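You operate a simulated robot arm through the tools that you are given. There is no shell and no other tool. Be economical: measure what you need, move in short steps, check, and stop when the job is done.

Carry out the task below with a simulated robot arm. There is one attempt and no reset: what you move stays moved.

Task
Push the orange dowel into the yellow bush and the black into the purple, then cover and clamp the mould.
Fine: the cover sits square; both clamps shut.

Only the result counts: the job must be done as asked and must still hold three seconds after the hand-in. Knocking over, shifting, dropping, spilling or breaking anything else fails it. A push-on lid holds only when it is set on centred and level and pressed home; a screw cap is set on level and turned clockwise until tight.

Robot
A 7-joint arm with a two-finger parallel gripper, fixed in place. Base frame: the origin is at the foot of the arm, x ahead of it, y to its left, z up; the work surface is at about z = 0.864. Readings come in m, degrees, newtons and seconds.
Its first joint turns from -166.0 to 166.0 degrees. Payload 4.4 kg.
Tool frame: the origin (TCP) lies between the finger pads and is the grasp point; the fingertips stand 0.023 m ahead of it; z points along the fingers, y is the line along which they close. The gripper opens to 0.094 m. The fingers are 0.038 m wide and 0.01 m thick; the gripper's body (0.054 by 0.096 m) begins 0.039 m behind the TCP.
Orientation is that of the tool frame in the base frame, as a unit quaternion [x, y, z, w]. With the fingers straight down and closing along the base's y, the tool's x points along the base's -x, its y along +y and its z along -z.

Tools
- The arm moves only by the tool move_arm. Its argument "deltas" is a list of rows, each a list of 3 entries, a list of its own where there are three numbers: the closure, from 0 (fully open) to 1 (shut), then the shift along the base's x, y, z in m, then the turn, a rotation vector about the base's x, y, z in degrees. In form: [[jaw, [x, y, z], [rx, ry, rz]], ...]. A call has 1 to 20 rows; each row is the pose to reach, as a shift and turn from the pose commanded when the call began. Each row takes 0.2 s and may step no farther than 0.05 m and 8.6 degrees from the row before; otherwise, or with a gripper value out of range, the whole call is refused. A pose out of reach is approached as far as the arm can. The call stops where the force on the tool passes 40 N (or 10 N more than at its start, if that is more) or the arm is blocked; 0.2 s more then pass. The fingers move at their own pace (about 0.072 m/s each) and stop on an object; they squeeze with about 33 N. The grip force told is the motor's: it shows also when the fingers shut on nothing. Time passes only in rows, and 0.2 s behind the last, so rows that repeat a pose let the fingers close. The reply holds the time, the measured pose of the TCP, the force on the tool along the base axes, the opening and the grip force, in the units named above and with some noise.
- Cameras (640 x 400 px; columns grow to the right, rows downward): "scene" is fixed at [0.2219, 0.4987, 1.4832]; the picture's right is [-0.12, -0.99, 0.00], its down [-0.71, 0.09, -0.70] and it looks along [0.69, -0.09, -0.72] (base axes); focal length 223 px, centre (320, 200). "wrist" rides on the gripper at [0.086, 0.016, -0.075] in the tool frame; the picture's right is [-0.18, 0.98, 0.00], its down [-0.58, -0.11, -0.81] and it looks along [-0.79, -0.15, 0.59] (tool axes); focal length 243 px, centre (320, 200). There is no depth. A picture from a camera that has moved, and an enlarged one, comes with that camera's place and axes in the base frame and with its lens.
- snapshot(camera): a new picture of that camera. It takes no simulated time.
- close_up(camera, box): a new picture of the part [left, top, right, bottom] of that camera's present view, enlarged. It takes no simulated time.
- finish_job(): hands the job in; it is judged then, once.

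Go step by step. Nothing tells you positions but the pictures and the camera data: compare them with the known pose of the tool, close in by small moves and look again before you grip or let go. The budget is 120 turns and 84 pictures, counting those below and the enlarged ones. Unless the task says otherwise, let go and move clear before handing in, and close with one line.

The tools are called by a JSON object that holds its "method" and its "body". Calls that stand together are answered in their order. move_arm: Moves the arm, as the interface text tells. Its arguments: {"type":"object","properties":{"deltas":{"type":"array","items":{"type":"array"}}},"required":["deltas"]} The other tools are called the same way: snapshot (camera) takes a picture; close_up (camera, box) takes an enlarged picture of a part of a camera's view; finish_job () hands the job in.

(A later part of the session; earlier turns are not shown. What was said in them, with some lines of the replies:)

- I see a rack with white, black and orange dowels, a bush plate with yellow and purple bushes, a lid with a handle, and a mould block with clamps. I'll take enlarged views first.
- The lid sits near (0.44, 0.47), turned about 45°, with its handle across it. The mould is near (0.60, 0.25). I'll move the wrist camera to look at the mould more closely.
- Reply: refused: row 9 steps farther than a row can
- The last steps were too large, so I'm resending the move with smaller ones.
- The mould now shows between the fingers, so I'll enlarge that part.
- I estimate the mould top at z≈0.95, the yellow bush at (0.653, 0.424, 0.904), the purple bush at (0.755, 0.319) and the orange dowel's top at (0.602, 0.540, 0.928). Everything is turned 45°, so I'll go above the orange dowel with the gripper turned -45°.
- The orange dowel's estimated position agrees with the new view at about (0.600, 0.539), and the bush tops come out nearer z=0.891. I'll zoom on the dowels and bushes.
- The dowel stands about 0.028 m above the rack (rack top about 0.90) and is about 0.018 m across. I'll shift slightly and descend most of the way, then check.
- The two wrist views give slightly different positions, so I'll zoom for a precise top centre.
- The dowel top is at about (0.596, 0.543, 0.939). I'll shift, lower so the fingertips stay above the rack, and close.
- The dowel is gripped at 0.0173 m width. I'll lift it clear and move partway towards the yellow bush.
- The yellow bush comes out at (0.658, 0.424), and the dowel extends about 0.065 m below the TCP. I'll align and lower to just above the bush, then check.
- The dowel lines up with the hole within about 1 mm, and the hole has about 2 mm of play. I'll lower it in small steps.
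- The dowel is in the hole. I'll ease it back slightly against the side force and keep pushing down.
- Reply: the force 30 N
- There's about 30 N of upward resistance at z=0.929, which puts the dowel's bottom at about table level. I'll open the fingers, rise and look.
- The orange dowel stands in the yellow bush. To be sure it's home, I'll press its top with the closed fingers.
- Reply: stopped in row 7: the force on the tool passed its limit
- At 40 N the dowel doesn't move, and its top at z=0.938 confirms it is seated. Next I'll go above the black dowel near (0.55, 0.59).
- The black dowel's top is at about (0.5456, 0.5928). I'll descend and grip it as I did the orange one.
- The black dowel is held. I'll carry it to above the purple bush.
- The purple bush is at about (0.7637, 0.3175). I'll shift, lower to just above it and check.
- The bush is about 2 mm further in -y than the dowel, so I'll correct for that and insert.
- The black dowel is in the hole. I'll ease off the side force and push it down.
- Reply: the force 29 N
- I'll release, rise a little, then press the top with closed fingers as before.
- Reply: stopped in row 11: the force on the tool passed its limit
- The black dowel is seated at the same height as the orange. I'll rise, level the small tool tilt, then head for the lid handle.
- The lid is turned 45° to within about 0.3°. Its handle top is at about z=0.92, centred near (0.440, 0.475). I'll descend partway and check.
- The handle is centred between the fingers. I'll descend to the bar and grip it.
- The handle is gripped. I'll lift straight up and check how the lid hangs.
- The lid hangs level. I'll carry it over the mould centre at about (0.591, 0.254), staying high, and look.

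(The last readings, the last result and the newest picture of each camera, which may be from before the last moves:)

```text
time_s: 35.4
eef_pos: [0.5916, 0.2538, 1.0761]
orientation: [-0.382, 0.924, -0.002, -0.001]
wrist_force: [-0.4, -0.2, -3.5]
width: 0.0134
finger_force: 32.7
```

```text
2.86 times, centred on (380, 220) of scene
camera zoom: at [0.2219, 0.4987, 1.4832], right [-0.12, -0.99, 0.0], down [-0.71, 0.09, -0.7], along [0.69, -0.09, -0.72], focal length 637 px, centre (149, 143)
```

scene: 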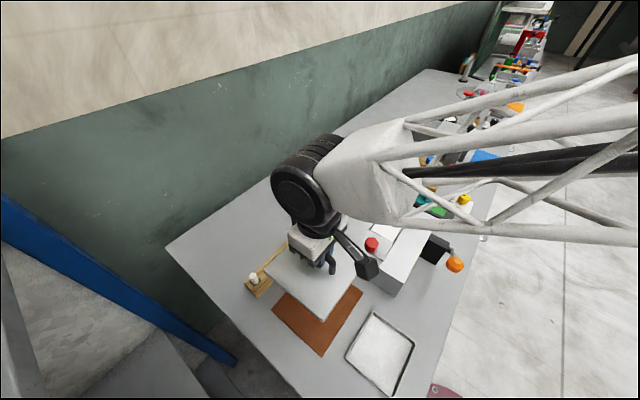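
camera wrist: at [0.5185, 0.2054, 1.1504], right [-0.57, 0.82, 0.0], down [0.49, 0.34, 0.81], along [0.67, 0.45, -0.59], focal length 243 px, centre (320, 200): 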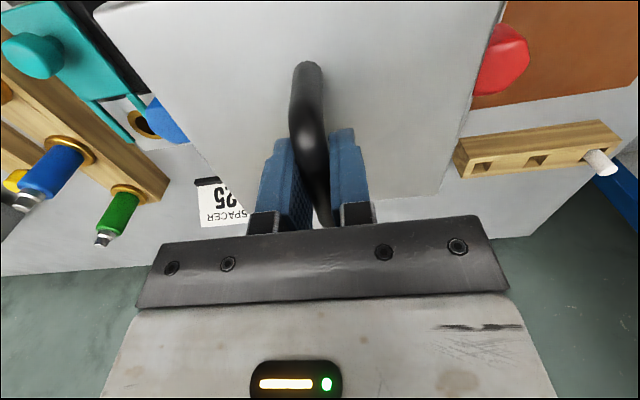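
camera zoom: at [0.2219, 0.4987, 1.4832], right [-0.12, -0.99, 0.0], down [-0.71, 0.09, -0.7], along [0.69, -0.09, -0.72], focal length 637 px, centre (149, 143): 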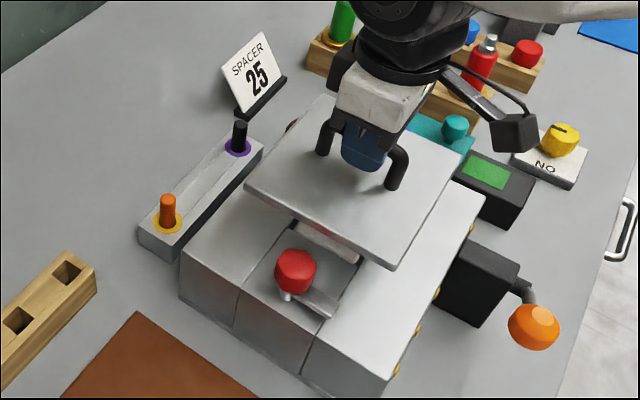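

The scene camera has a good view from here. I'll lower to just above the mould top.

{"method": "move_arm", "body": {"deltas": [[1, [0, 0, -0.02], [0, 0, 0]], [1, [0, 0, -0.04], [0, 0, 0]], [1, [0, 0, -0.053], [0, 0, 0]], [1, [0, 0, -0.06], [0, 0, 0]]]}}

{"method": "snapshot", "body": {"camera": "wrist"}}

{"method": "close_up", "body": {"camera": "scene", "box": [320, 170, 450, 290]}}

```text
time_s: 36.4
eef_pos: [0.5914, 0.2551, 1.0162]
orientation: [-0.383, 0.924, -0.001, 0.0]
wrist_force: [0.1, 0.1, -4.5]
width: 0.0133
finger_force: 32.4
```

```text
41 pictures are left
camera wrist: at [0.5186, 0.2062, 1.0903], right [-0.57, 0.83, 0.0], down [0.49, 0.34, 0.81], along [0.67, 0.45, -0.59], focal length 243 px, centre (320, 200)
```

wrist: 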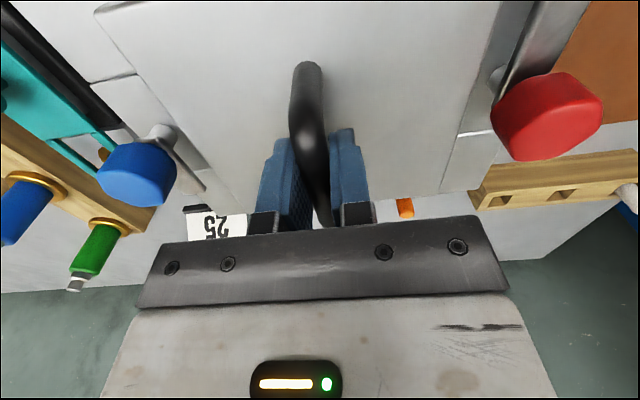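

```text
3.33 times, centred on (385, 230) of scene
camera zoom: at [0.2219, 0.4987, 1.4832], right [-0.12, -0.99, 0.0], down [-0.71, 0.09, -0.7], along [0.69, -0.09, -0.72], focal length 743 px, centre (103, 100)
```

zoom: 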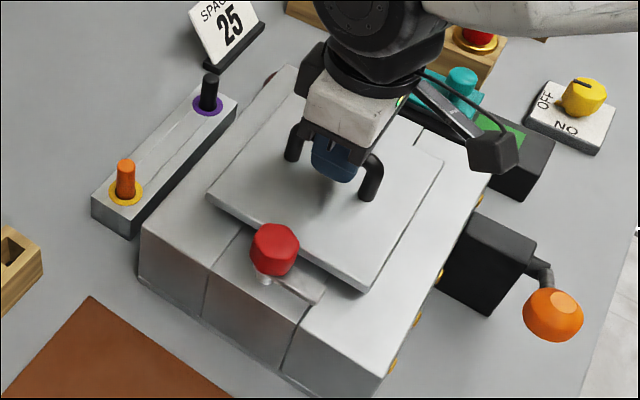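

The lid is square with the mould. I judge it about 4 mm too far towards the red clamp, so I'll shift it and lower it gently to contact.

{"method": "move_arm", "body": {"deltas": [[1, [0.002, -0.004, 0], [0, 0, 0]], [1, [0.002, -0.004, -0.004], [0, 0, 0]], [1, [0.002, -0.004, -0.008], [0, 0, 0]], [1, [0.002, -0.004, -0.011], [0, 0, 0]], [1, [0.002, -0.004, -0.014], [0, 0, 0]], [1, [0.002, -0.004, -0.017], [0, 0, 0]]]}}

{"method": "close_up", "body": {"camera": "scene", "box": [320, 170, 450, 290]}}

{"method": "snapshot", "body": {"camera": "wrist"}}

```text
time_s: 37.8
eef_pos: [0.5939, 0.2512, 1.0023]
orientation: [-0.382, 0.924, -0.001, 0.002]
wrist_force: [-2.0, 4.0, 29.0]
width: 0.0135
finger_force: 32.9
```

```text
3.33 times, centred on (385, 230) of scene
camera zoom: at [0.2219, 0.4987, 1.4832], right [-0.12, -0.99, 0.0], down [-0.71, 0.09, -0.7], along [0.69, -0.09, -0.72], focal length 743 px, centre (103, 100)
```

zoom: 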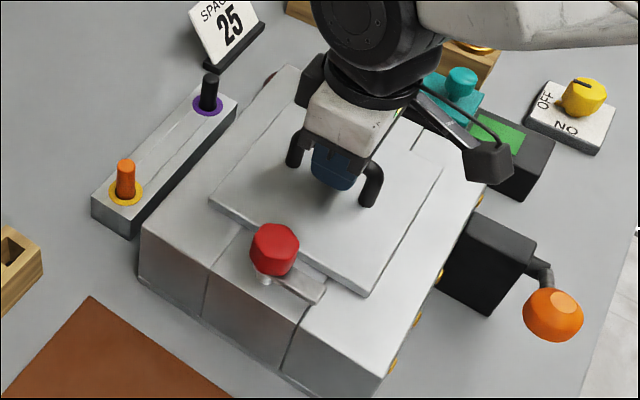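

```text
38 pictures are left
camera wrist: at [0.5212, 0.2021, 1.0752], right [-0.57, 0.82, 0.0], down [0.49, 0.33, 0.81], along [0.67, 0.46, -0.59], focal length 243 px, centre (320, 200)
```

wrist: 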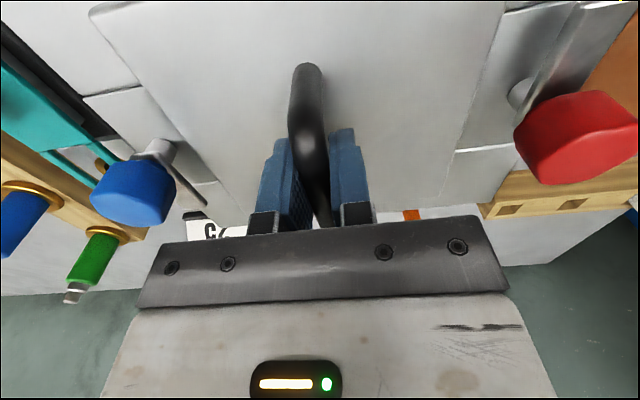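

The lid touched down with about 29 N and sits centred within about 1 mm both ways. I'll release the handle and rise to check.

{"method": "move_arm", "body": {"deltas": [[0.8, [0, 0, 0.001], [0, 0, 0]], [0.4, [0, 0, 0.001], [0, 0, 0]], [0.4, [0, 0, 0.001], [0, 0, 0]], [0.4, [0, 0, 0.04], [0, 0, 0]], [0.4, [0, 0, 0.08], [0, 0, 0]], [0.4, [0, 0, 0.12], [0, 0, 0]]]}}

{"method": "snapshot", "body": {"camera": "wrist"}}

{"method": "close_up", "body": {"camera": "scene", "box": [320, 170, 450, 290]}}

```text
time_s: 39.2
eef_pos: [0.5925, 0.2499, 1.12]
orientation: [-0.383, 0.924, -0.001, -0.002]
wrist_force: [0.2, 0.1, -0.4]
width: 0.0565
finger_force: 0.1
```

```text
37 pictures are left
camera wrist: at [0.5196, 0.2012, 1.194], right [-0.56, 0.83, 0.0], down [0.49, 0.34, 0.8], along [0.66, 0.45, -0.59], focal length 243 px, centre (320, 200)
```

wrist: 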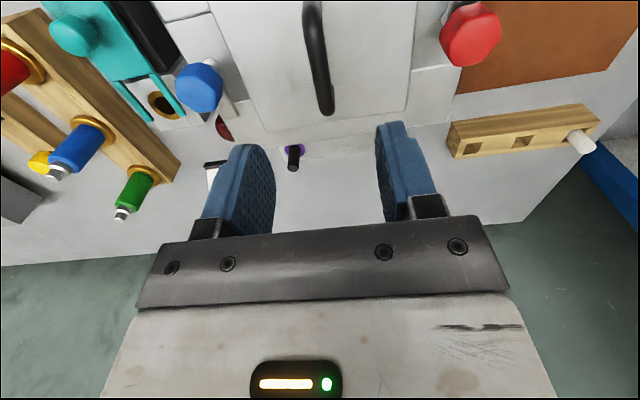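

```text
3.33 times, centred on (385, 230) of scene
camera zoom: at [0.2219, 0.4987, 1.4832], right [-0.12, -0.99, 0.0], down [-0.71, 0.09, -0.7], along [0.69, -0.09, -0.72], focal length 743 px, centre (103, 100)
```

zoom: 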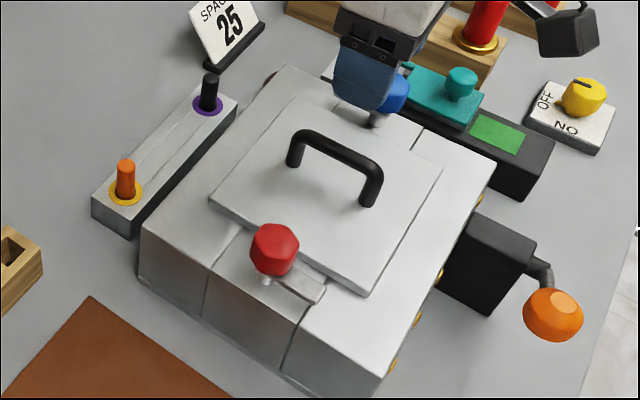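

The lid sits square on the mould. Now I'll look at the clamp mechanisms up close.

{"method": "close_up", "body": {"camera": "scene", "box": [355, 225, 405, 275]}}

{"method": "close_up", "body": {"camera": "wrist", "box": [400, 0, 560, 100]}}

{"method": "close_up", "body": {"camera": "wrist", "box": [130, 0, 290, 140]}}

```text
8.00 times, centred on (380, 250) of scene
camera zoom: at [0.2219, 0.4987, 1.4832], right [-0.12, -0.99, 0.0], down [-0.71, 0.09, -0.7], along [0.69, -0.09, -0.72], focal length 1784 px, centre (-160, -200)
```

zoom: 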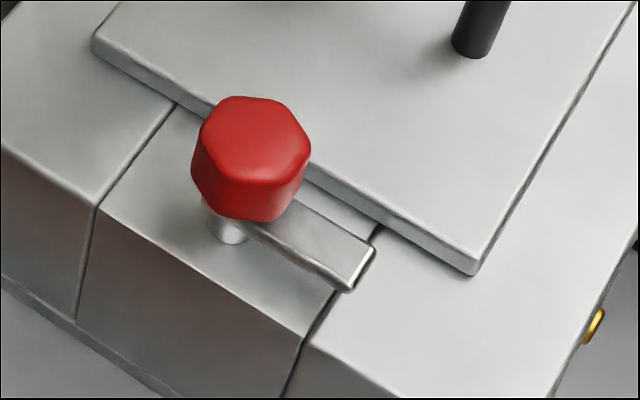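

```text
4.00 times, centred on (480, 50) of wrist
camera zoom: at [0.5196, 0.2012, 1.194], right [-0.56, 0.83, 0.0], down [0.49, 0.34, 0.8], along [0.66, 0.45, -0.59], focal length 970 px, centre (-320, 800)
```

zoom: 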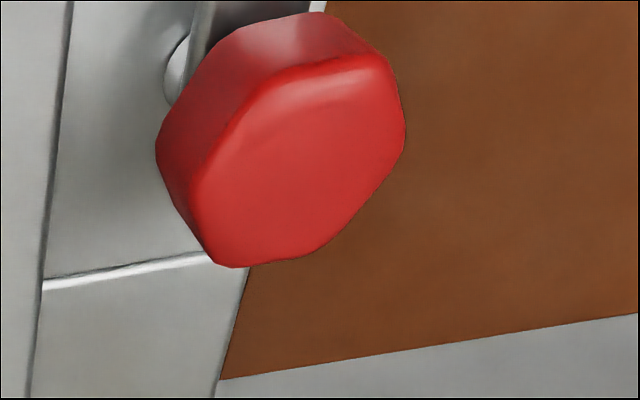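

```text
2.86 times, centred on (210, 70) of wrist
camera zoom: at [0.5196, 0.2012, 1.194], right [-0.56, 0.83, 0.0], down [0.49, 0.34, 0.8], along [0.66, 0.45, -0.59], focal length 693 px, centre (634, 571)
```

zoom: 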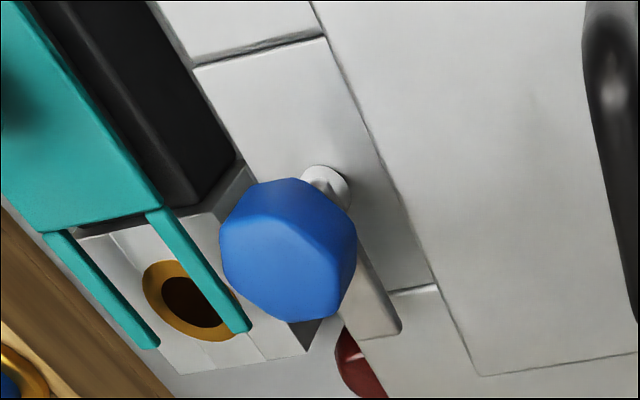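

The clamps are hex knobs with swing arms, and each arm must turn about 90° CCW over the lid. The red knob's centre is about (0.517, 0.330) with its top at z≈1.005. I'll turn the gripper and go above it.

{"method": "move_arm", "body": {"deltas": [[0, [-0.008, 0.008, 0], [0, 0, -8.2]], [0, [-0.016, 0.016, 0], [0, 0, -16.4]], [0, [-0.024, 0.024, 0], [0, 0, -24.6]], [0, [-0.032, 0.032, 0], [0, 0, -32.8]], [0, [-0.04, 0.04, 0], [0, 0, -41]], [0, [-0.048, 0.048, 0], [0, 0, -49.2]], [0, [-0.056, 0.056, 0], [0, 0, -57.4]], [0, [-0.064, 0.064, 0], [0, 0, -65.6]], [0, [-0.072, 0.073, 0], [0, 0, -73.8]], [0, [-0.0755, 0.08, 0], [0, 0, -82]], [0, [-0.0755, 0.08, -0.05], [0, 0, -82]]]}}

{"method": "snapshot", "body": {"camera": "wrist"}}

{"method": "close_up", "body": {"camera": "scene", "box": [330, 200, 430, 280]}}

```text
time_s: 41.6
eef_pos: [0.5178, 0.3306, 1.0693]
orientation: [0.318, 0.948, 0.001, 0.0]
wrist_force: [-0.9, -0.3, 0.2]
width: 0.0941
finger_force: 0.1
```

```text
32 pictures are left
camera wrist: at [0.4589, 0.3958, 1.1442], right [0.74, 0.67, 0.0], down [0.4, -0.44, 0.81], along [0.54, -0.6, -0.59], focal length 243 px, centre (320, 200)
```

wrist: 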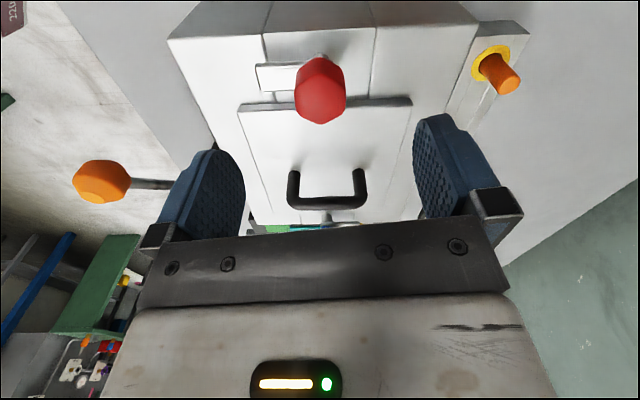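

```text
5.00 times, centred on (380, 240) of scene
camera zoom: at [0.2219, 0.4987, 1.4832], right [-0.12, -0.99, 0.0], down [-0.71, 0.09, -0.7], along [0.69, -0.09, -0.72], focal length 1115 px, centre (20, 0)
```

zoom: 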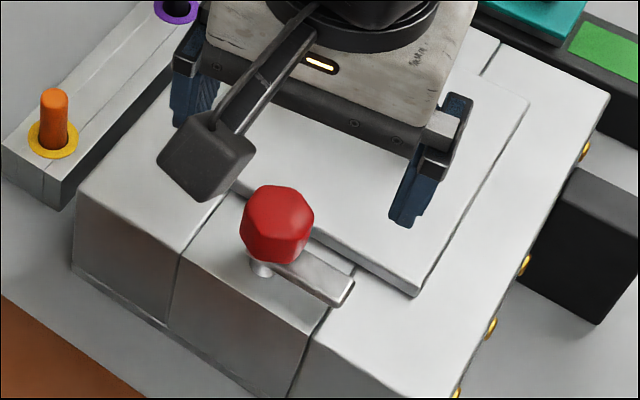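

The gripper is aligned with the knob's flats. I'll descend so the tips stop just above the arm, then close.

{"method": "move_arm", "body": {"deltas": [[0, [-0.0005, 0.0012, -0.03], [0, 0, 0]], [0, [-0.0005, 0.0012, -0.055], [0, 0, 0]], [0, [-0.0005, 0.0012, -0.065], [0, 0, 0]], [1, [-0.0005, 0.0012, -0.065], [0, 0, 0]], [1, [-0.0005, 0.0012, -0.065], [0, 0, 0]], [1, [-0.0005, 0.0012, -0.065], [0, 0, 0]], [1, [-0.0005, 0.0012, -0.065], [0, 0, 0]]]}}

{"method": "snapshot", "body": {"camera": "wrist"}}

{"method": "close_up", "body": {"camera": "scene", "box": [330, 200, 430, 280]}}

```text
time_s: 43.2
eef_pos: [0.517, 0.3321, 1.005]
orientation: [0.317, 0.948, -0.001, -0.001]
wrist_force: [-8.4, -12.2, 0.8]
width: 0.0334
finger_force: 44.6
```

```text
30 pictures are left
camera wrist: at [0.4578, 0.3969, 1.0787], right [0.74, 0.67, 0.0], down [0.4, -0.44, 0.81], along [0.54, -0.6, -0.59], focal length 243 px, centre (320, 200)
```

wrist: 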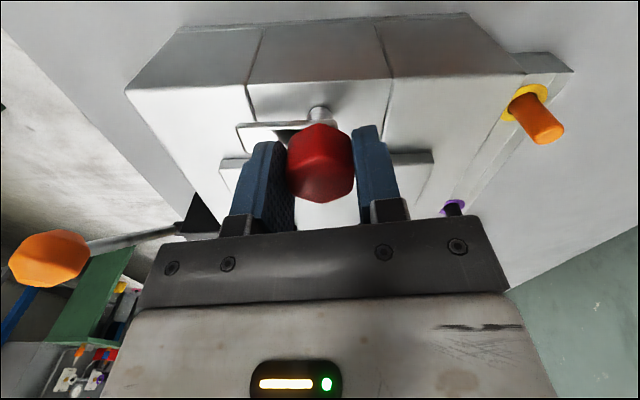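

```text
5.00 times, centred on (380, 240) of scene
camera zoom: at [0.2219, 0.4987, 1.4832], right [-0.12, -0.99, 0.0], down [-0.71, 0.09, -0.7], along [0.69, -0.09, -0.72], focal length 1115 px, centre (20, 0)
```

zoom: 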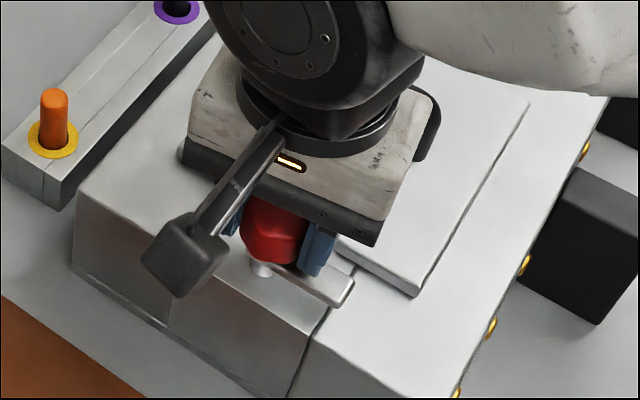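

The knob is gripped with some side force, which means my centre is slightly off. I'll re-centre and turn 30° CCW to feel how it moves.

{"method": "move_arm", "body": {"deltas": [[1, [-0.001, -0.0015, 0], [0, 0, 0]], [1, [-0.001, -0.0015, 0], [0, 0, 6]], [1, [-0.001, -0.0015, 0], [0, 0, 12]], [1, [-0.001, -0.0015, 0], [0, 0, 18]], [1, [-0.001, -0.0015, 0], [0, 0, 24]], [1, [-0.001, -0.0015, 0], [0, 0, 30]]]}}

{"method": "snapshot", "body": {"camera": "wrist"}}

{"method": "close_up", "body": {"camera": "scene", "box": [330, 200, 430, 280]}}

```text
time_s: 44.0
eef_pos: [0.5169, 0.3316, 1.0042]
orientation: [0.231, 0.973, 0.0, -0.001]
wrist_force: [3.3, 10.2, -5.0]
width: 0.0335
finger_force: 45.3
stopped in row 3: the force on the tool passed its limit (the readings are from after the stop); the commanded pose is now the measured one
```

```text
28 pictures are left
camera wrist: at [0.4469, 0.385, 1.0787], right [0.61, 0.8, 0.0], down [0.47, -0.36, 0.81], along [0.64, -0.49, -0.59], focal length 243 px, centre (320, 200)
```

wrist: 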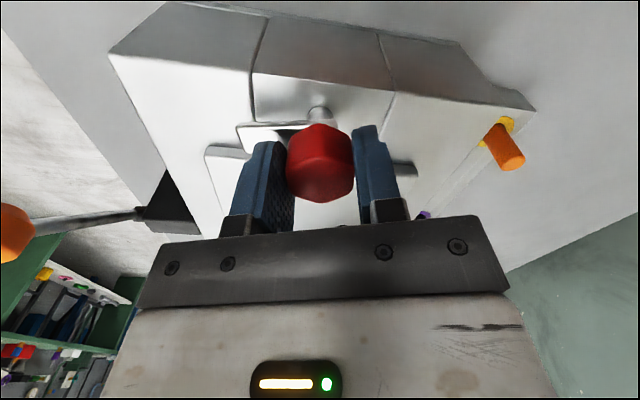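

```text
5.00 times, centred on (380, 240) of scene
camera zoom: at [0.2219, 0.4987, 1.4832], right [-0.12, -0.99, 0.0], down [-0.71, 0.09, -0.7], along [0.69, -0.09, -0.72], focal length 1115 px, centre (20, 0)
```

zoom: 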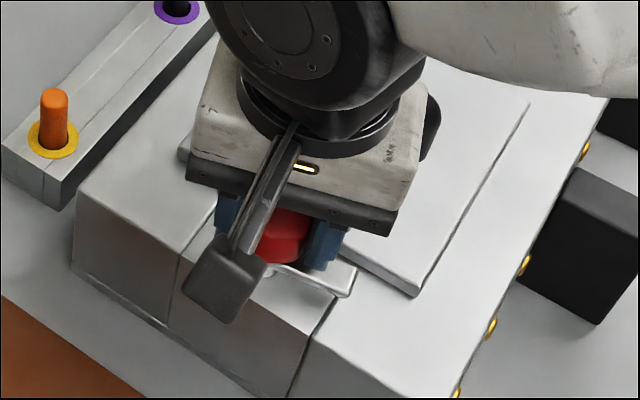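

The arm turned about 10° and then the force limit tripped. I'll zoom to see whether the arm is touching the lid.

{"method": "close_up", "body": {"camera": "scene", "box": [365, 235, 415, 275]}}

{"method": "close_up", "body": {"camera": "wrist", "box": [200, 90, 360, 190]}}

```text
10.00 times, centred on (390, 255) of scene
camera zoom: at [0.2219, 0.4987, 1.4832], right [-0.12, -0.99, 0.0], down [-0.71, 0.09, -0.7], along [0.69, -0.09, -0.72], focal length 2230 px, centre (-380, -350)
```

zoom: 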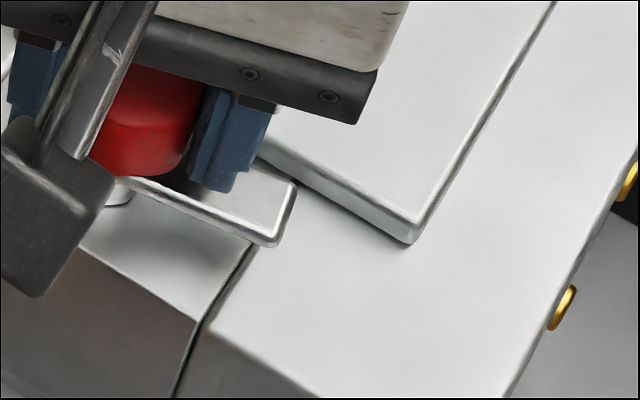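

```text
4.00 times, centred on (280, 140) of wrist
camera zoom: at [0.4469, 0.385, 1.0787], right [0.61, 0.8, 0.0], down [0.47, -0.36, 0.81], along [0.64, -0.49, -0.59], focal length 970 px, centre (480, 440)
```

zoom: 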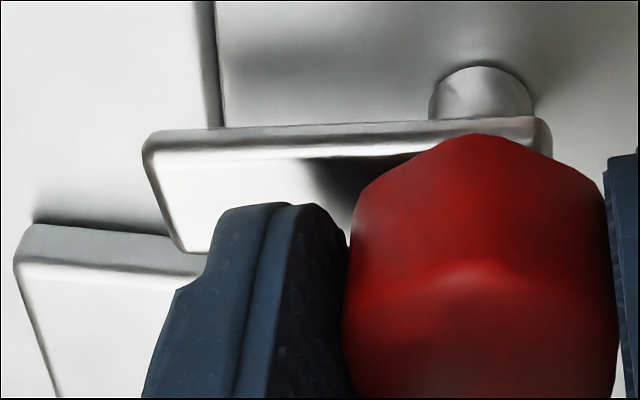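

The arm plate is above lid level and clear of it, so the trip came from side load. I'll continue in smaller turns.

{"method": "move_arm", "body": {"deltas": [[1, [0, 0.0005, 0.0005], [0, 0, 3]], [1, [0, 0.0005, 0.0005], [0, 0, 6]], [1, [0, 0.0005, 0.0005], [0, 0, 9]], [1, [0, 0.0005, 0.0005], [0, 0, 12]], [1, [0, 0.0005, 0.0005], [0, 0, 15]], [1, [0, 0.0005, 0.0005], [0, 0, 18]], [1, [0, 0.0005, 0.0005], [0, 0, 21]], [1, [0, 0.0005, 0.0005], [0, 0, 24]]]}}

```text
time_s: 45.8
eef_pos: [0.516, 0.331, 1.0055]
orientation: [0.023, 1.0, 0.0, -0.001]
wrist_force: [7.7, -29.7, -24.9]
width: 0.0335
finger_force: 44.9
```

There is side force in -y and a downward pull, so the knob's axis differs slightly from mine and it may be lowering as it turns. I'll relax towards those forces before turning further.

{"method": "move_arm", "body": {"deltas": [[1, [0.0005, -0.0015, -0.0015], [0, 0, 0]], [1, [0.0007, -0.0025, -0.0025], [0, 0, 0]], [1, [0.0007, -0.0025, -0.0025], [0, 0, 0]]]}}

{"method": "close_up", "body": {"camera": "scene", "box": [350, 220, 420, 275]}}

{"method": "snapshot", "body": {"camera": "wrist"}}

```text
time_s: 46.6
eef_pos: [0.5169, 0.3305, 1.0055]
orientation: [0.023, 1.0, 0.002, 0.001]
wrist_force: [-23.3, 37.1, 14.6]
width: 0.0333
finger_force: 44.6
```

```text
7.27 times, centred on (385, 248) of scene
camera zoom: at [0.2219, 0.4987, 1.4832], right [-0.12, -0.99, 0.0], down [-0.71, 0.09, -0.7], along [0.69, -0.09, -0.72], focal length 1622 px, centre (-153, -146)
```

zoom: 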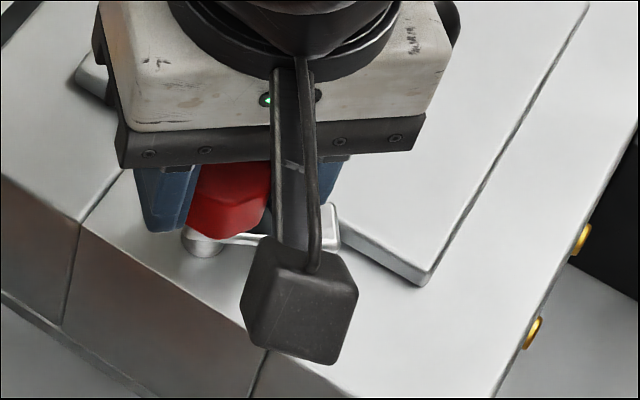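

```text
23 pictures are left
camera wrist: at [0.4316, 0.3513, 1.0786], right [0.23, 0.97, 0.0], down [0.57, -0.14, 0.81], along [0.79, -0.18, -0.59], focal length 243 px, centre (320, 200)
```

wrist: 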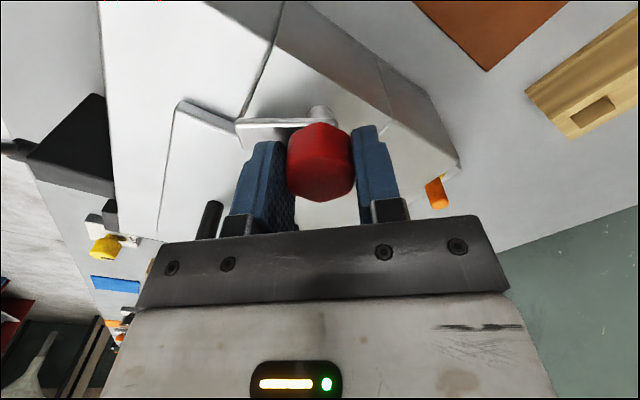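

That overshot, since the mount is stiff. I'll back off half of it and zoom where the arm meets the lid edge.

{"method": "move_arm", "body": {"deltas": [[1, [-0.0005, 0.0013, 0.001], [0, 0, 0]], [1, [-0.0005, 0.0013, 0.001], [0, 0, 0]]]}}

{"method": "close_up", "body": {"camera": "wrist", "box": [160, 80, 320, 180]}}

```text
time_s: 47.2
eef_pos: [0.5177, 0.3304, 1.0051]
orientation: [0.024, 1.0, 0.001, 0.001]
wrist_force: [1.4, 27.8, 14.7]
width: 0.0332
finger_force: 44.7
```

```text
4.00 times, centred on (240, 130) of wrist
camera zoom: at [0.4317, 0.3515, 1.0786], right [0.23, 0.97, 0.0], down [0.57, -0.14, 0.81], along [0.79, -0.19, -0.59], focal length 970 px, centre (640, 480)
```

zoom: 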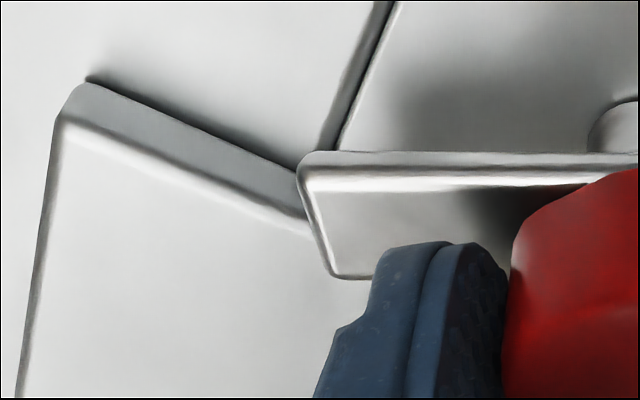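

The arm's underside looks level with, or just above, the lid's top. I'll ease towards the measured force and continue turning slowly.

{"method": "move_arm", "body": {"deltas": [[1, [0, 0.0008, 0.0006], [0, 0, 0]], [1, [0, 0.0008, 0.0006], [0, 0, 3]], [1, [0, 0.0008, 0.0006], [0, 0, 6]], [1, [0, 0.0008, 0.0006], [0, 0, 9]], [1, [0, 0.0008, 0.0006], [0, 0, 12]]]}}

{"method": "close_up", "body": {"camera": "wrist", "box": [160, 80, 320, 180]}}

```text
time_s: 48.5
eef_pos: [0.5166, 0.3317, 1.0042]
orientation: [-0.081, 0.997, 0.0, 0.0]
wrist_force: [5.2, -2.4, -3.7]
width: 0.0333
finger_force: 45.1
stopped in row 5: the force on the tool passed its limit (the readings are from after the stop); the commanded pose is now the measured one
```

```text
4.00 times, centred on (240, 130) of wrist
camera zoom: at [0.4293, 0.3333, 1.0787], right [0.02, 1.0, 0.0], down [0.59, -0.01, 0.81], along [0.81, -0.02, -0.59], focal length 970 px, centre (640, 480)
```

zoom: 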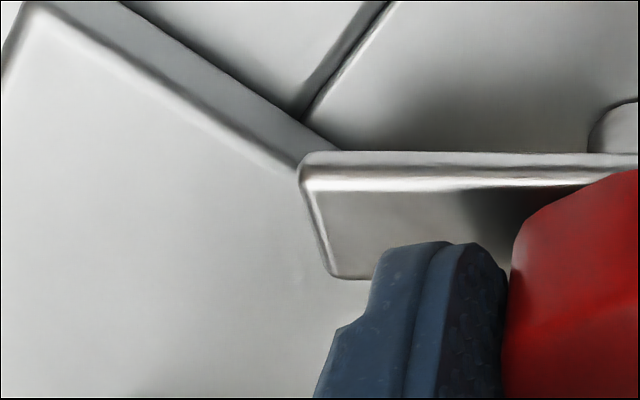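

The arm is sweeping over the lid edge, and the load fell off after the stop. I'll keep turning.

{"method": "move_arm", "body": {"deltas": [[1, [0, 0, 0], [0, 0, 4]], [1, [0, 0, 0], [0, 0, 8]], [1, [0, 0, 0], [0, 0, 12]], [1, [0, 0, 0], [0, 0, 16]], [1, [0, 0, 0], [0, 0, 20]], [1, [0, 0, 0], [0, 0, 24]]]}}

{"method": "close_up", "body": {"camera": "scene", "box": [330, 190, 450, 280]}}

```text
time_s: 50.0
eef_pos: [0.5179, 0.3319, 1.005]
orientation: [-0.287, 0.958, -0.001, -0.001]
wrist_force: [19.2, -13.5, -11.4]
width: 0.0331
finger_force: 45.1
```

```text
4.44 times, centred on (390, 235) of scene
camera zoom: at [0.2219, 0.4987, 1.4832], right [-0.12, -0.99, 0.0], down [-0.71, 0.09, -0.7], along [0.69, -0.09, -0.72], focal length 991 px, centre (9, 44)
```

zoom: 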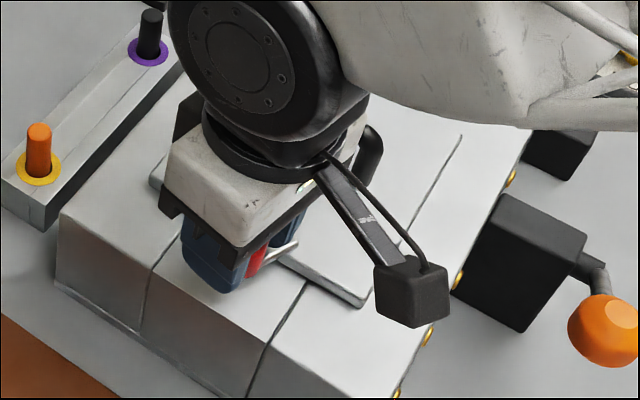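

The arm has turned about 70°. I'll ease slightly and turn the remaining 22° or so.

{"method": "move_arm", "body": {"deltas": [[1, [0.0006, -0.0004, -0.0003], [0, 0, 3]], [1, [0.0006, -0.0004, -0.0003], [0, 0, 6]], [1, [0.0006, -0.0004, -0.0003], [0, 0, 9]], [1, [0.0006, -0.0004, -0.0003], [0, 0, 12]], [1, [0.0006, -0.0004, -0.0003], [0, 0, 15]], [1, [0.0006, -0.0004, -0.0003], [0, 0, 18]], [1, [0.0006, -0.0004, -0.0003], [0, 0, 21]], [1, [0.0006, -0.0004, -0.0003], [0, 0, 24]]]}}

```text
time_s: 51.8
eef_pos: [0.5172, 0.3307, 1.006]
orientation: [-0.48, 0.877, 0.0, 0.001]
wrist_force: [-15.0, 3.6, 6.8]
width: 0.0334
finger_force: 45.0
```

The red arm is turned about 94° in total. I'll release, rise and look.

{"method": "move_arm", "body": {"deltas": [[0.5, [0, 0, 0], [0, 0, 0]], [0.2, [0, 0, 0], [0, 0, 0]], [0.2, [0, 0, 0], [0, 0, 0]], [0.2, [0, 0, 0.04], [0, 0, 0]], [0.2, [0, 0, 0.08], [0, 0, 0]], [0.2, [0.02, 0.03, 0.11], [0, 0, 0]], [0.2, [0.04, 0.06, 0.11], [0, 0, 0]]]}}

{"method": "close_up", "body": {"camera": "scene", "box": [330, 190, 450, 280]}}

```text
time_s: 53.4
eef_pos: [0.5578, 0.3906, 1.1147]
orientation: [-0.48, 0.877, 0.0, 0.0]
wrist_force: [-0.9, 0.1, 0.1]
width: 0.0752
finger_force: 0.0
```

```text
4.44 times, centred on (390, 235) of scene
camera zoom: at [0.2219, 0.4987, 1.4832], right [-0.12, -0.99, 0.0], down [-0.71, 0.09, -0.7], along [0.69, -0.09, -0.72], focal length 991 px, centre (9, 44)
```

zoom: 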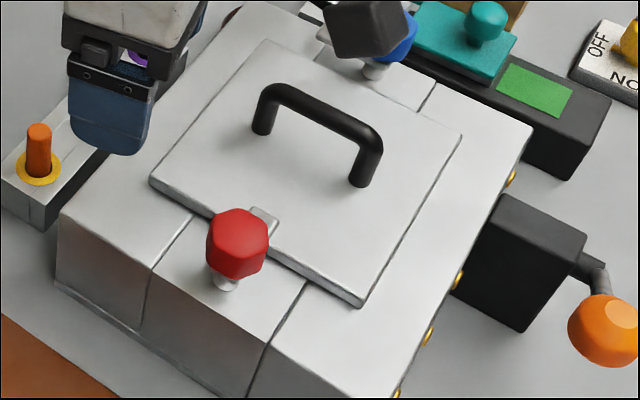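

The red arm is over the lid and the lid is still square. Now I'll go to the blue knob, near (0.669, 0.172), with the same starting yaw.

{"method": "move_arm", "body": {"deltas": [[0, [0.009, -0.018, 0], [0, 0, -7.9]], [0, [0.018, -0.036, 0], [0, 0, -15.8]], [0, [0.028, -0.055, 0], [0, 0, -23.7]], [0, [0.037, -0.073, 0], [0, 0, -31.6]], [0, [0.046, -0.091, 0], [0, 0, -39.5]], [0, [0.055, -0.109, 0], [0, 0, -47.4]], [0, [0.065, -0.128, 0], [0, 0, -55.3]], [0, [0.074, -0.146, 0], [0, 0, -63.2]], [0, [0.083, -0.164, 0], [0, 0, -71.1]], [0, [0.092, -0.182, 0], [0, 0, -79]], [0, [0.102, -0.2, 0], [0, 0, -86.9]], [0, [0.111, -0.2186, 0], [0, 0, -94.4]], [0, [0.111, -0.2186, -0.045], [0, 0, -94.4]]]}}

{"method": "snapshot", "body": {"camera": "wrist"}}

{"method": "close_up", "body": {"camera": "scene", "box": [360, 160, 450, 230]}}

```text
time_s: 56.1
eef_pos: [0.6703, 0.1712, 1.0701]
orientation: [0.319, 0.948, 0.001, 0.0]
wrist_force: [0.9, 0.3, 0.9]
width: 0.0939
finger_force: 0.0
```

```text
18 pictures are left
camera wrist: at [0.61, 0.2374, 1.1444], right [0.74, 0.67, 0.0], down [0.4, -0.44, 0.81], along [0.54, -0.6, -0.59], focal length 243 px, centre (320, 200)
```

wrist: 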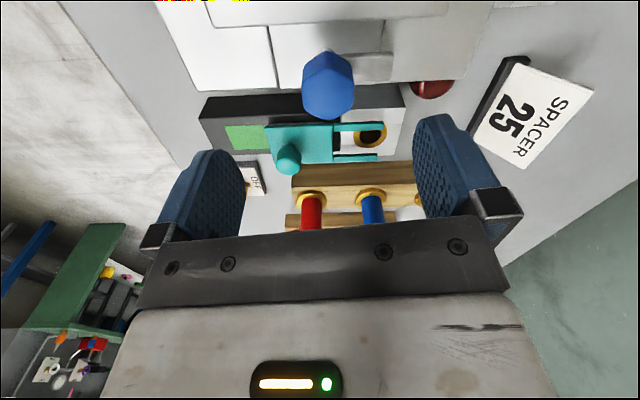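

```text
5.71 times, centred on (405, 195) of scene
camera zoom: at [0.2219, 0.4987, 1.4832], right [-0.12, -0.99, 0.0], down [-0.71, 0.09, -0.7], along [0.69, -0.09, -0.72], focal length 1274 px, centre (-166, 229)
```

zoom: 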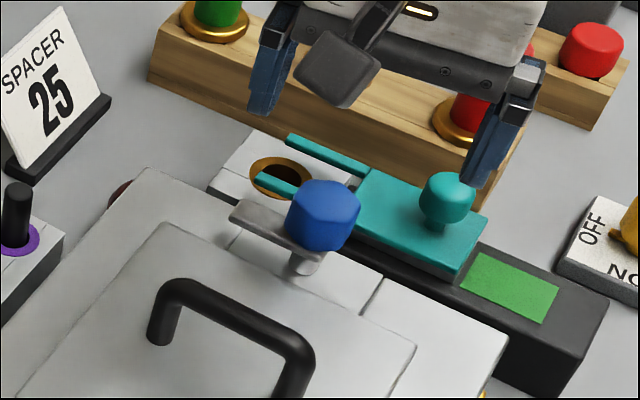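

The blue knob's axis is near (0.669, 0.1785). I'll shift, descend and grip it the same way.

{"method": "move_arm", "body": {"deltas": [[0.3, [-0.0013, 0.0073, 0], [0, 0, 0]], [0.3, [-0.0013, 0.0073, -0.03], [0, 0, 0]], [0.3, [-0.0013, 0.0073, -0.055], [0, 0, 0]], [0.3, [-0.0013, 0.0073, -0.065], [0, 0, 0]], [1, [-0.0013, 0.0073, -0.065], [0, 0, 0]], [1, [-0.0013, 0.0073, -0.065], [0, 0, 0]], [1, [-0.0013, 0.0073, -0.065], [0, 0, 0]], [1, [-0.0013, 0.0073, -0.065], [0, 0, 0]]]}}

{"method": "snapshot", "body": {"camera": "wrist"}}

```text
time_s: 58.0
eef_pos: [0.6686, 0.1799, 1.005]
orientation: [0.318, 0.948, 0.001, 0.0]
wrist_force: [22.4, 24.4, -8.5]
width: 0.0336
finger_force: 44.9
```

```text
16 pictures are left
camera wrist: at [0.6087, 0.2454, 1.0787], right [0.74, 0.67, 0.0], down [0.4, -0.44, 0.81], along [0.54, -0.6, -0.59], focal length 243 px, centre (320, 200)
```

wrist: 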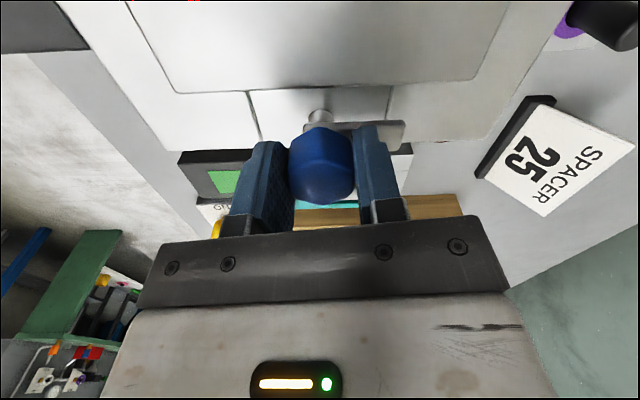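

The knob is gripped with about 33 N of side load towards (+,+). I'll relax that first.

{"method": "move_arm", "body": {"deltas": [[1, [0.0007, 0.0008, 0], [0, 0, 0]], [1, [0.0015, 0.0016, -0.0003], [0, 0, 0]], [1, [0.0015, 0.0016, -0.0003], [0, 0, 0]]]}}

```text
time_s: 58.8
eef_pos: [0.6683, 0.1796, 1.0041]
orientation: [0.318, 0.948, 0.0, 0.001]
wrist_force: [-28.2, -18.2, 23.7]
width: 0.0334
finger_force: 45.0
```

{"method": "move_arm", "body": {"deltas": [[1, [-0.0007, -0.0006, 0.0006], [0, 0, 0]], [1, [-0.0007, -0.0006, 0.0006], [0, 0, 0]]]}}

```text
time_s: 59.4
eef_pos: [0.6677, 0.18, 1.0045]
orientation: [0.318, 0.948, 0.0, 0.0]
wrist_force: [-15.1, -20.4, 13.1]
width: 0.0335
finger_force: 44.9
```

The load is moderate, so I'll ease a little more and begin turning.

{"method": "move_arm", "body": {"deltas": [[1, [-0.0004, -0.0005, 0.0003], [0, 0, 0]], [1, [-0.0004, -0.0005, 0.0003], [0, 0, 4]], [1, [-0.0004, -0.0005, 0.0003], [0, 0, 8]], [1, [-0.0004, -0.0005, 0.0003], [0, 0, 12]], [1, [-0.0004, -0.0005, 0.0003], [0, 0, 16]], [1, [-0.0004, -0.0005, 0.0003], [0, 0, 20]], [1, [-0.0004, -0.0005, 0.0003], [0, 0, 24]], [1, [-0.0004, -0.0005, 0.0003], [0, 0, 28]]]}}

```text
time_s: 61.0
eef_pos: [0.6671, 0.1797, 1.0046]
orientation: [0.108, 0.994, -0.001, -0.001]
wrist_force: [-3.4, -11.9, -0.3]
width: 0.0334
finger_force: 44.5
stopped in row 8: the force on the tool passed its limit (the readings are from after the stop); the commanded pose is now the measured one
```

It has turned about 24° so far. I'll continue.

{"method": "move_arm", "body": {"deltas": [[1, [0, -0.0002, 0], [0, 0, 4]], [1, [0, -0.0002, 0], [0, 0, 8]], [1, [0, -0.0002, 0], [0, 0, 12]], [1, [0, -0.0002, 0], [0, 0, 16]], [1, [0, -0.0002, 0], [0, 0, 20]], [1, [0, -0.0002, 0], [0, 0, 24]], [1, [0, -0.0002, 0], [0, 0, 28]], [1, [0, -0.0002, 0], [0, 0, 32]]]}}

{"method": "snapshot", "body": {"camera": "wrist"}}

```text
time_s: 62.0
eef_pos: [0.6674, 0.1773, 1.0048]
orientation: [-0.016, 1.0, -0.002, -0.001]
wrist_force: [-5.7, -11.1, 0.9]
width: 0.0334
finger_force: 44.9
stopped in row 4: the force on the tool passed its limit (the readings are from after the stop); the commanded pose is now the measured one
```

```text
15 pictures are left
camera wrist: at [0.5803, 0.1921, 1.0788], right [0.15, 0.99, 0.0], down [0.59, -0.09, 0.81], along [0.8, -0.12, -0.59], focal length 243 px, centre (320, 200)
```

wrist: 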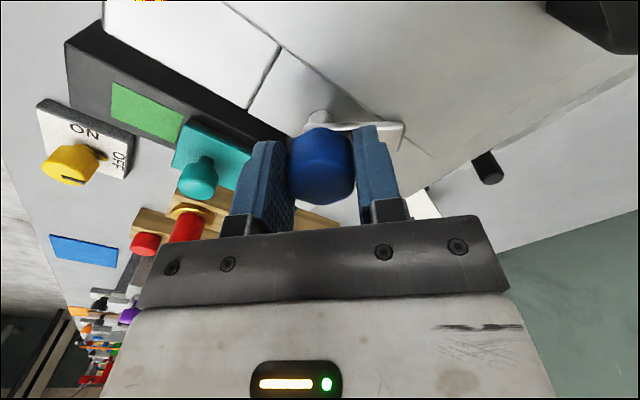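

The arm is swinging towards the lid as intended. I'll continue.

{"method": "move_arm", "body": {"deltas": [[1, [0, 0, 0], [0, 0, 4]], [1, [0, 0, 0], [0, 0, 8]], [1, [0, 0, 0], [0, 0, 12]], [1, [0, 0, 0], [0, 0, 16]], [1, [0, 0, 0], [0, 0, 20]], [1, [0, 0, 0], [0, 0, 24]], [1, [0, 0, 0], [0, 0, 28]]]}}

```text
time_s: 62.9
eef_pos: [0.6669, 0.1771, 1.0054]
orientation: [-0.121, 0.993, -0.001, -0.001]
wrist_force: [-1.6, -12.3, -0.4]
width: 0.0335
finger_force: 45.6
stopped in row 4: the force on the tool passed its limit (the readings are from after the stop); the commanded pose is now the measured one
```

{"method": "move_arm", "body": {"deltas": [[1, [0, -0.0005, 0], [0, 0, 4]], [1, [0, -0.0005, 0], [0, 0, 8]], [1, [0, -0.0005, 0], [0, 0, 12]], [1, [0, -0.0005, 0], [0, 0, 16]], [1, [0, -0.0005, 0], [0, 0, 20]], [1, [0, -0.0005, 0], [0, 0, 24]], [1, [0, -0.0005, 0], [0, 0, 28]]]}}

{"method": "close_up", "body": {"camera": "scene", "box": [340, 170, 450, 280]}}

```text
time_s: 64.4
eef_pos: [0.6675, 0.1768, 1.0043]
orientation: [-0.339, 0.941, -0.002, 0.0]
wrist_force: [6.3, -12.8, -4.0]
width: 0.0334
finger_force: 45.2
stopped in row 7: the force on the tool passed its limit (the readings are from after the stop); the commanded pose is now the measured one
```

```text
3.64 times, centred on (395, 225) of scene
camera zoom: at [0.2219, 0.4987, 1.4832], right [-0.12, -0.99, 0.0], down [-0.71, 0.09, -0.7], along [0.69, -0.09, -0.72], focal length 811 px, centre (47, 109)
```

zoom: 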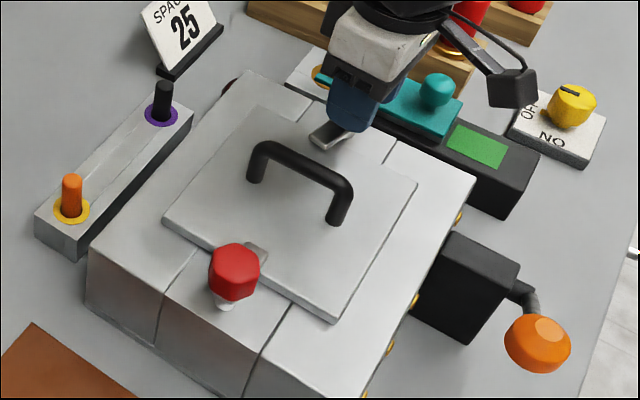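

The blue arm now lies over the lid with about 77° turned. I'll turn the last 18° or so.

{"method": "move_arm", "body": {"deltas": [[1, [0, -0.0002, 0], [0, 0, 3]], [1, [0, -0.0002, 0], [0, 0, 6]], [1, [0, -0.0002, 0], [0, 0, 9]], [1, [0, -0.0002, 0], [0, 0, 12]], [1, [0, -0.0002, 0], [0, 0, 15]], [1, [0, -0.0002, 0], [0, 0, 18]]]}}

```text
time_s: 65.3
eef_pos: [0.6674, 0.1763, 1.0045]
orientation: [-0.427, 0.904, -0.001, 0.001]
wrist_force: [10.2, -8.6, -8.4]
width: 0.0336
finger_force: 45.2
stopped in row 4: the force on the tool passed its limit (the readings are from after the stop); the commanded pose is now the measured one
```

{"method": "move_arm", "body": {"deltas": [[1, [0.0003, -0.0003, -0.0002], [0, 0, 3]], [1, [0.0003, -0.0003, -0.0002], [0, 0, 6]], [1, [0.0003, -0.0003, -0.0002], [0, 0, 8]], [1, [0.0003, -0.0003, -0.0002], [0, 0, 8]]]}}

```text
time_s: 66.3
eef_pos: [0.6692, 0.1752, 1.0055]
orientation: [-0.489, 0.872, -0.002, 0.0]
wrist_force: [17.5, -27.9, -6.2]
width: 0.0338
finger_force: 45.1
```

The blue arm has turned about 95°. I'll relax the side load, release and rise clear for a look.

{"method": "move_arm", "body": {"deltas": [[1, [0.0004, -0.0006, 0], [0, 0, 0]], [0.5, [0.0004, -0.0006, 0], [0, 0, 0]], [0.3, [0.0004, -0.0006, 0], [0, 0, 0]], [0.3, [0.0004, -0.0006, 0.04], [0, 0, 0]], [0.3, [0.0004, -0.0006, 0.08], [0, 0, 0]], [0.3, [0.0, 0.03, 0.12], [0, 0, 0]], [0.3, [0.0, 0.07, 0.14], [0, 0, 0]], [0.3, [0.0, 0.11, 0.16], [0, 0, 0]], [0.3, [0.0, 0.15, 0.18], [0, 0, 0]], [0.3, [0.0, 0.19, 0.2], [0, 0, 0]], [0.3, [0.0, 0.23, 0.2], [0, 0, 0]]]}}

{"method": "close_up", "body": {"camera": "scene", "box": [340, 170, 450, 280]}}

```text
refused: row 6 steps farther than a row can; nothing moved
```

```text
3.64 times, centred on (395, 225) of scene
camera zoom: at [0.2219, 0.4987, 1.4832], right [-0.12, -0.99, 0.0], down [-0.71, 0.09, -0.7], along [0.69, -0.09, -0.72], focal length 811 px, centre (47, 109)
```

zoom: 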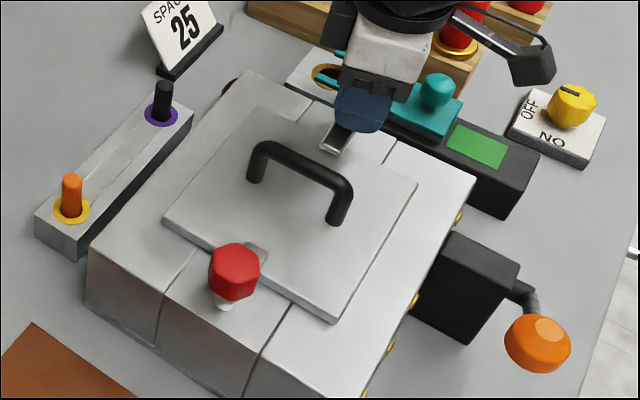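

One step was too long, so I'm resending with shorter ones.

{"method": "move_arm", "body": {"deltas": [[1, [0.0004, -0.0006, 0], [0, 0, 0]], [0.5, [0.0004, -0.0006, 0], [0, 0, 0]], [0.3, [0.0004, -0.0006, 0], [0, 0, 0]], [0.3, [0.0004, -0.0006, 0.04], [0, 0, 0]], [0.3, [0.0004, -0.0006, 0.08], [0, 0, 0]], [0.3, [0.0, 0.02, 0.11], [0, 0, 0]], [0.3, [0.0, 0.06, 0.13], [0, 0, 0]], [0.3, [0.0, 0.1, 0.15], [0, 0, 0]], [0.3, [0.0, 0.14, 0.17], [0, 0, 0]], [0.3, [0.0, 0.18, 0.19], [0, 0, 0]], [0.3, [0.0, 0.22, 0.2], [0, 0, 0]]]}}

{"method": "close_up", "body": {"camera": "scene", "box": [340, 170, 450, 280]}}

{"method": "snapshot", "body": {"camera": "scene"}}

```text
time_s: 68.8
eef_pos: [0.6688, 0.3957, 1.2066]
orientation: [-0.488, 0.873, -0.002, 0.0]
wrist_force: [-0.4, 0.2, 0.2]
width: 0.0657
finger_force: 0.1
```

```text
3.64 times, centred on (395, 225) of scene
camera zoom: at [0.2219, 0.4987, 1.4832], right [-0.12, -0.99, 0.0], down [-0.71, 0.09, -0.7], along [0.69, -0.09, -0.72], focal length 811 px, centre (47, 109)
```

zoom: 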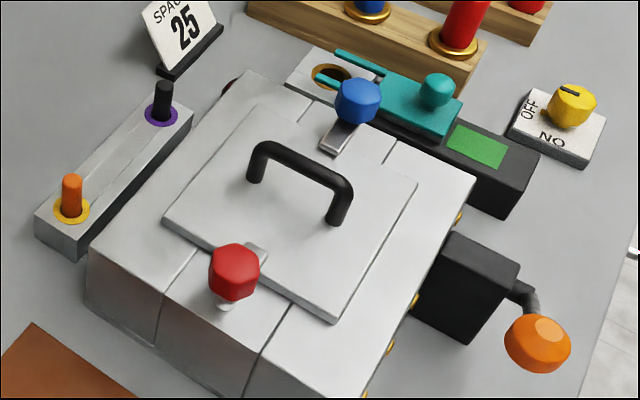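

```text
11 pictures are left
```

scene: 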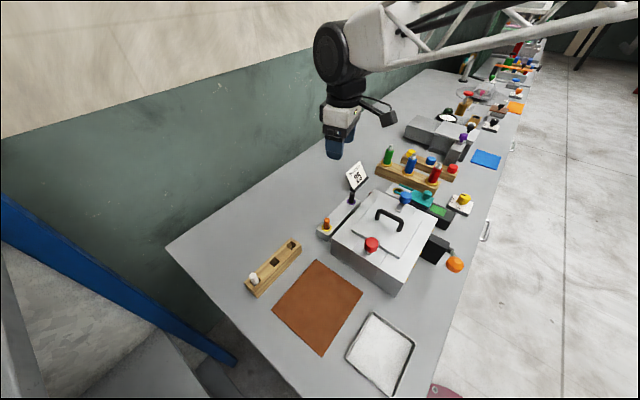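

Both arms lie over the lid. One last enlarged check before handing in.

{"method": "close_up", "body": {"camera": "scene", "box": [370, 185, 430, 255]}}

{"method": "close_up", "body": {"camera": "wrist", "box": [0, 0, 320, 200]}}

```text
5.71 times, centred on (400, 220) of scene
camera zoom: at [0.2219, 0.4987, 1.4832], right [-0.12, -0.99, 0.0], down [-0.71, 0.09, -0.7], along [0.69, -0.09, -0.72], focal length 1274 px, centre (-137, 86)
```

zoom: 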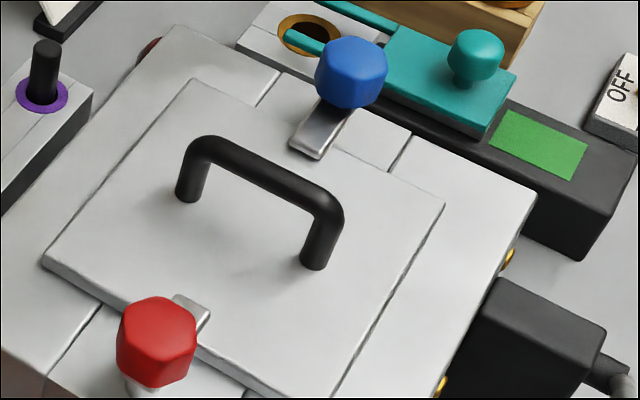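

```text
2.00 times, centred on (160, 100) of wrist
camera zoom: at [0.6095, 0.3313, 1.28], right [-0.74, 0.67, 0.0], down [0.4, 0.44, 0.81], along [0.54, 0.6, -0.59], focal length 485 px, centre (640, 400)
```

zoom: 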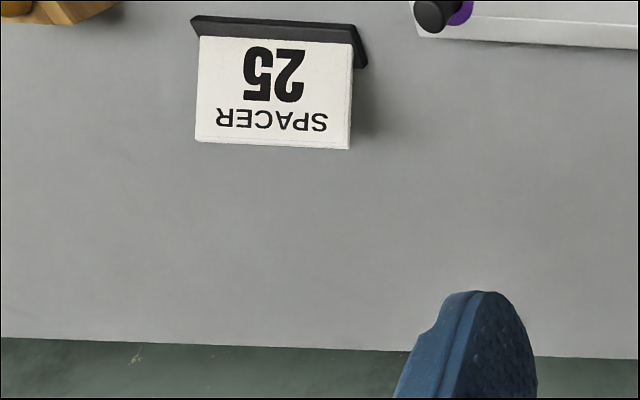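

The dowels are seated, the cover sits square and both clamp arms lie across it, with the gripper clear. I'm handing in.

{"method": "finish_job", "body": {}}

```text
The job is handed in.
```

I've handed the job in: the orange dowel is in the yellow bush, the black is in the purple, and the cover sits square with both clamp arms turned over it. I felt no hard stop on either clamp, so "shut" rests on about 95° of turn and the final pictures.
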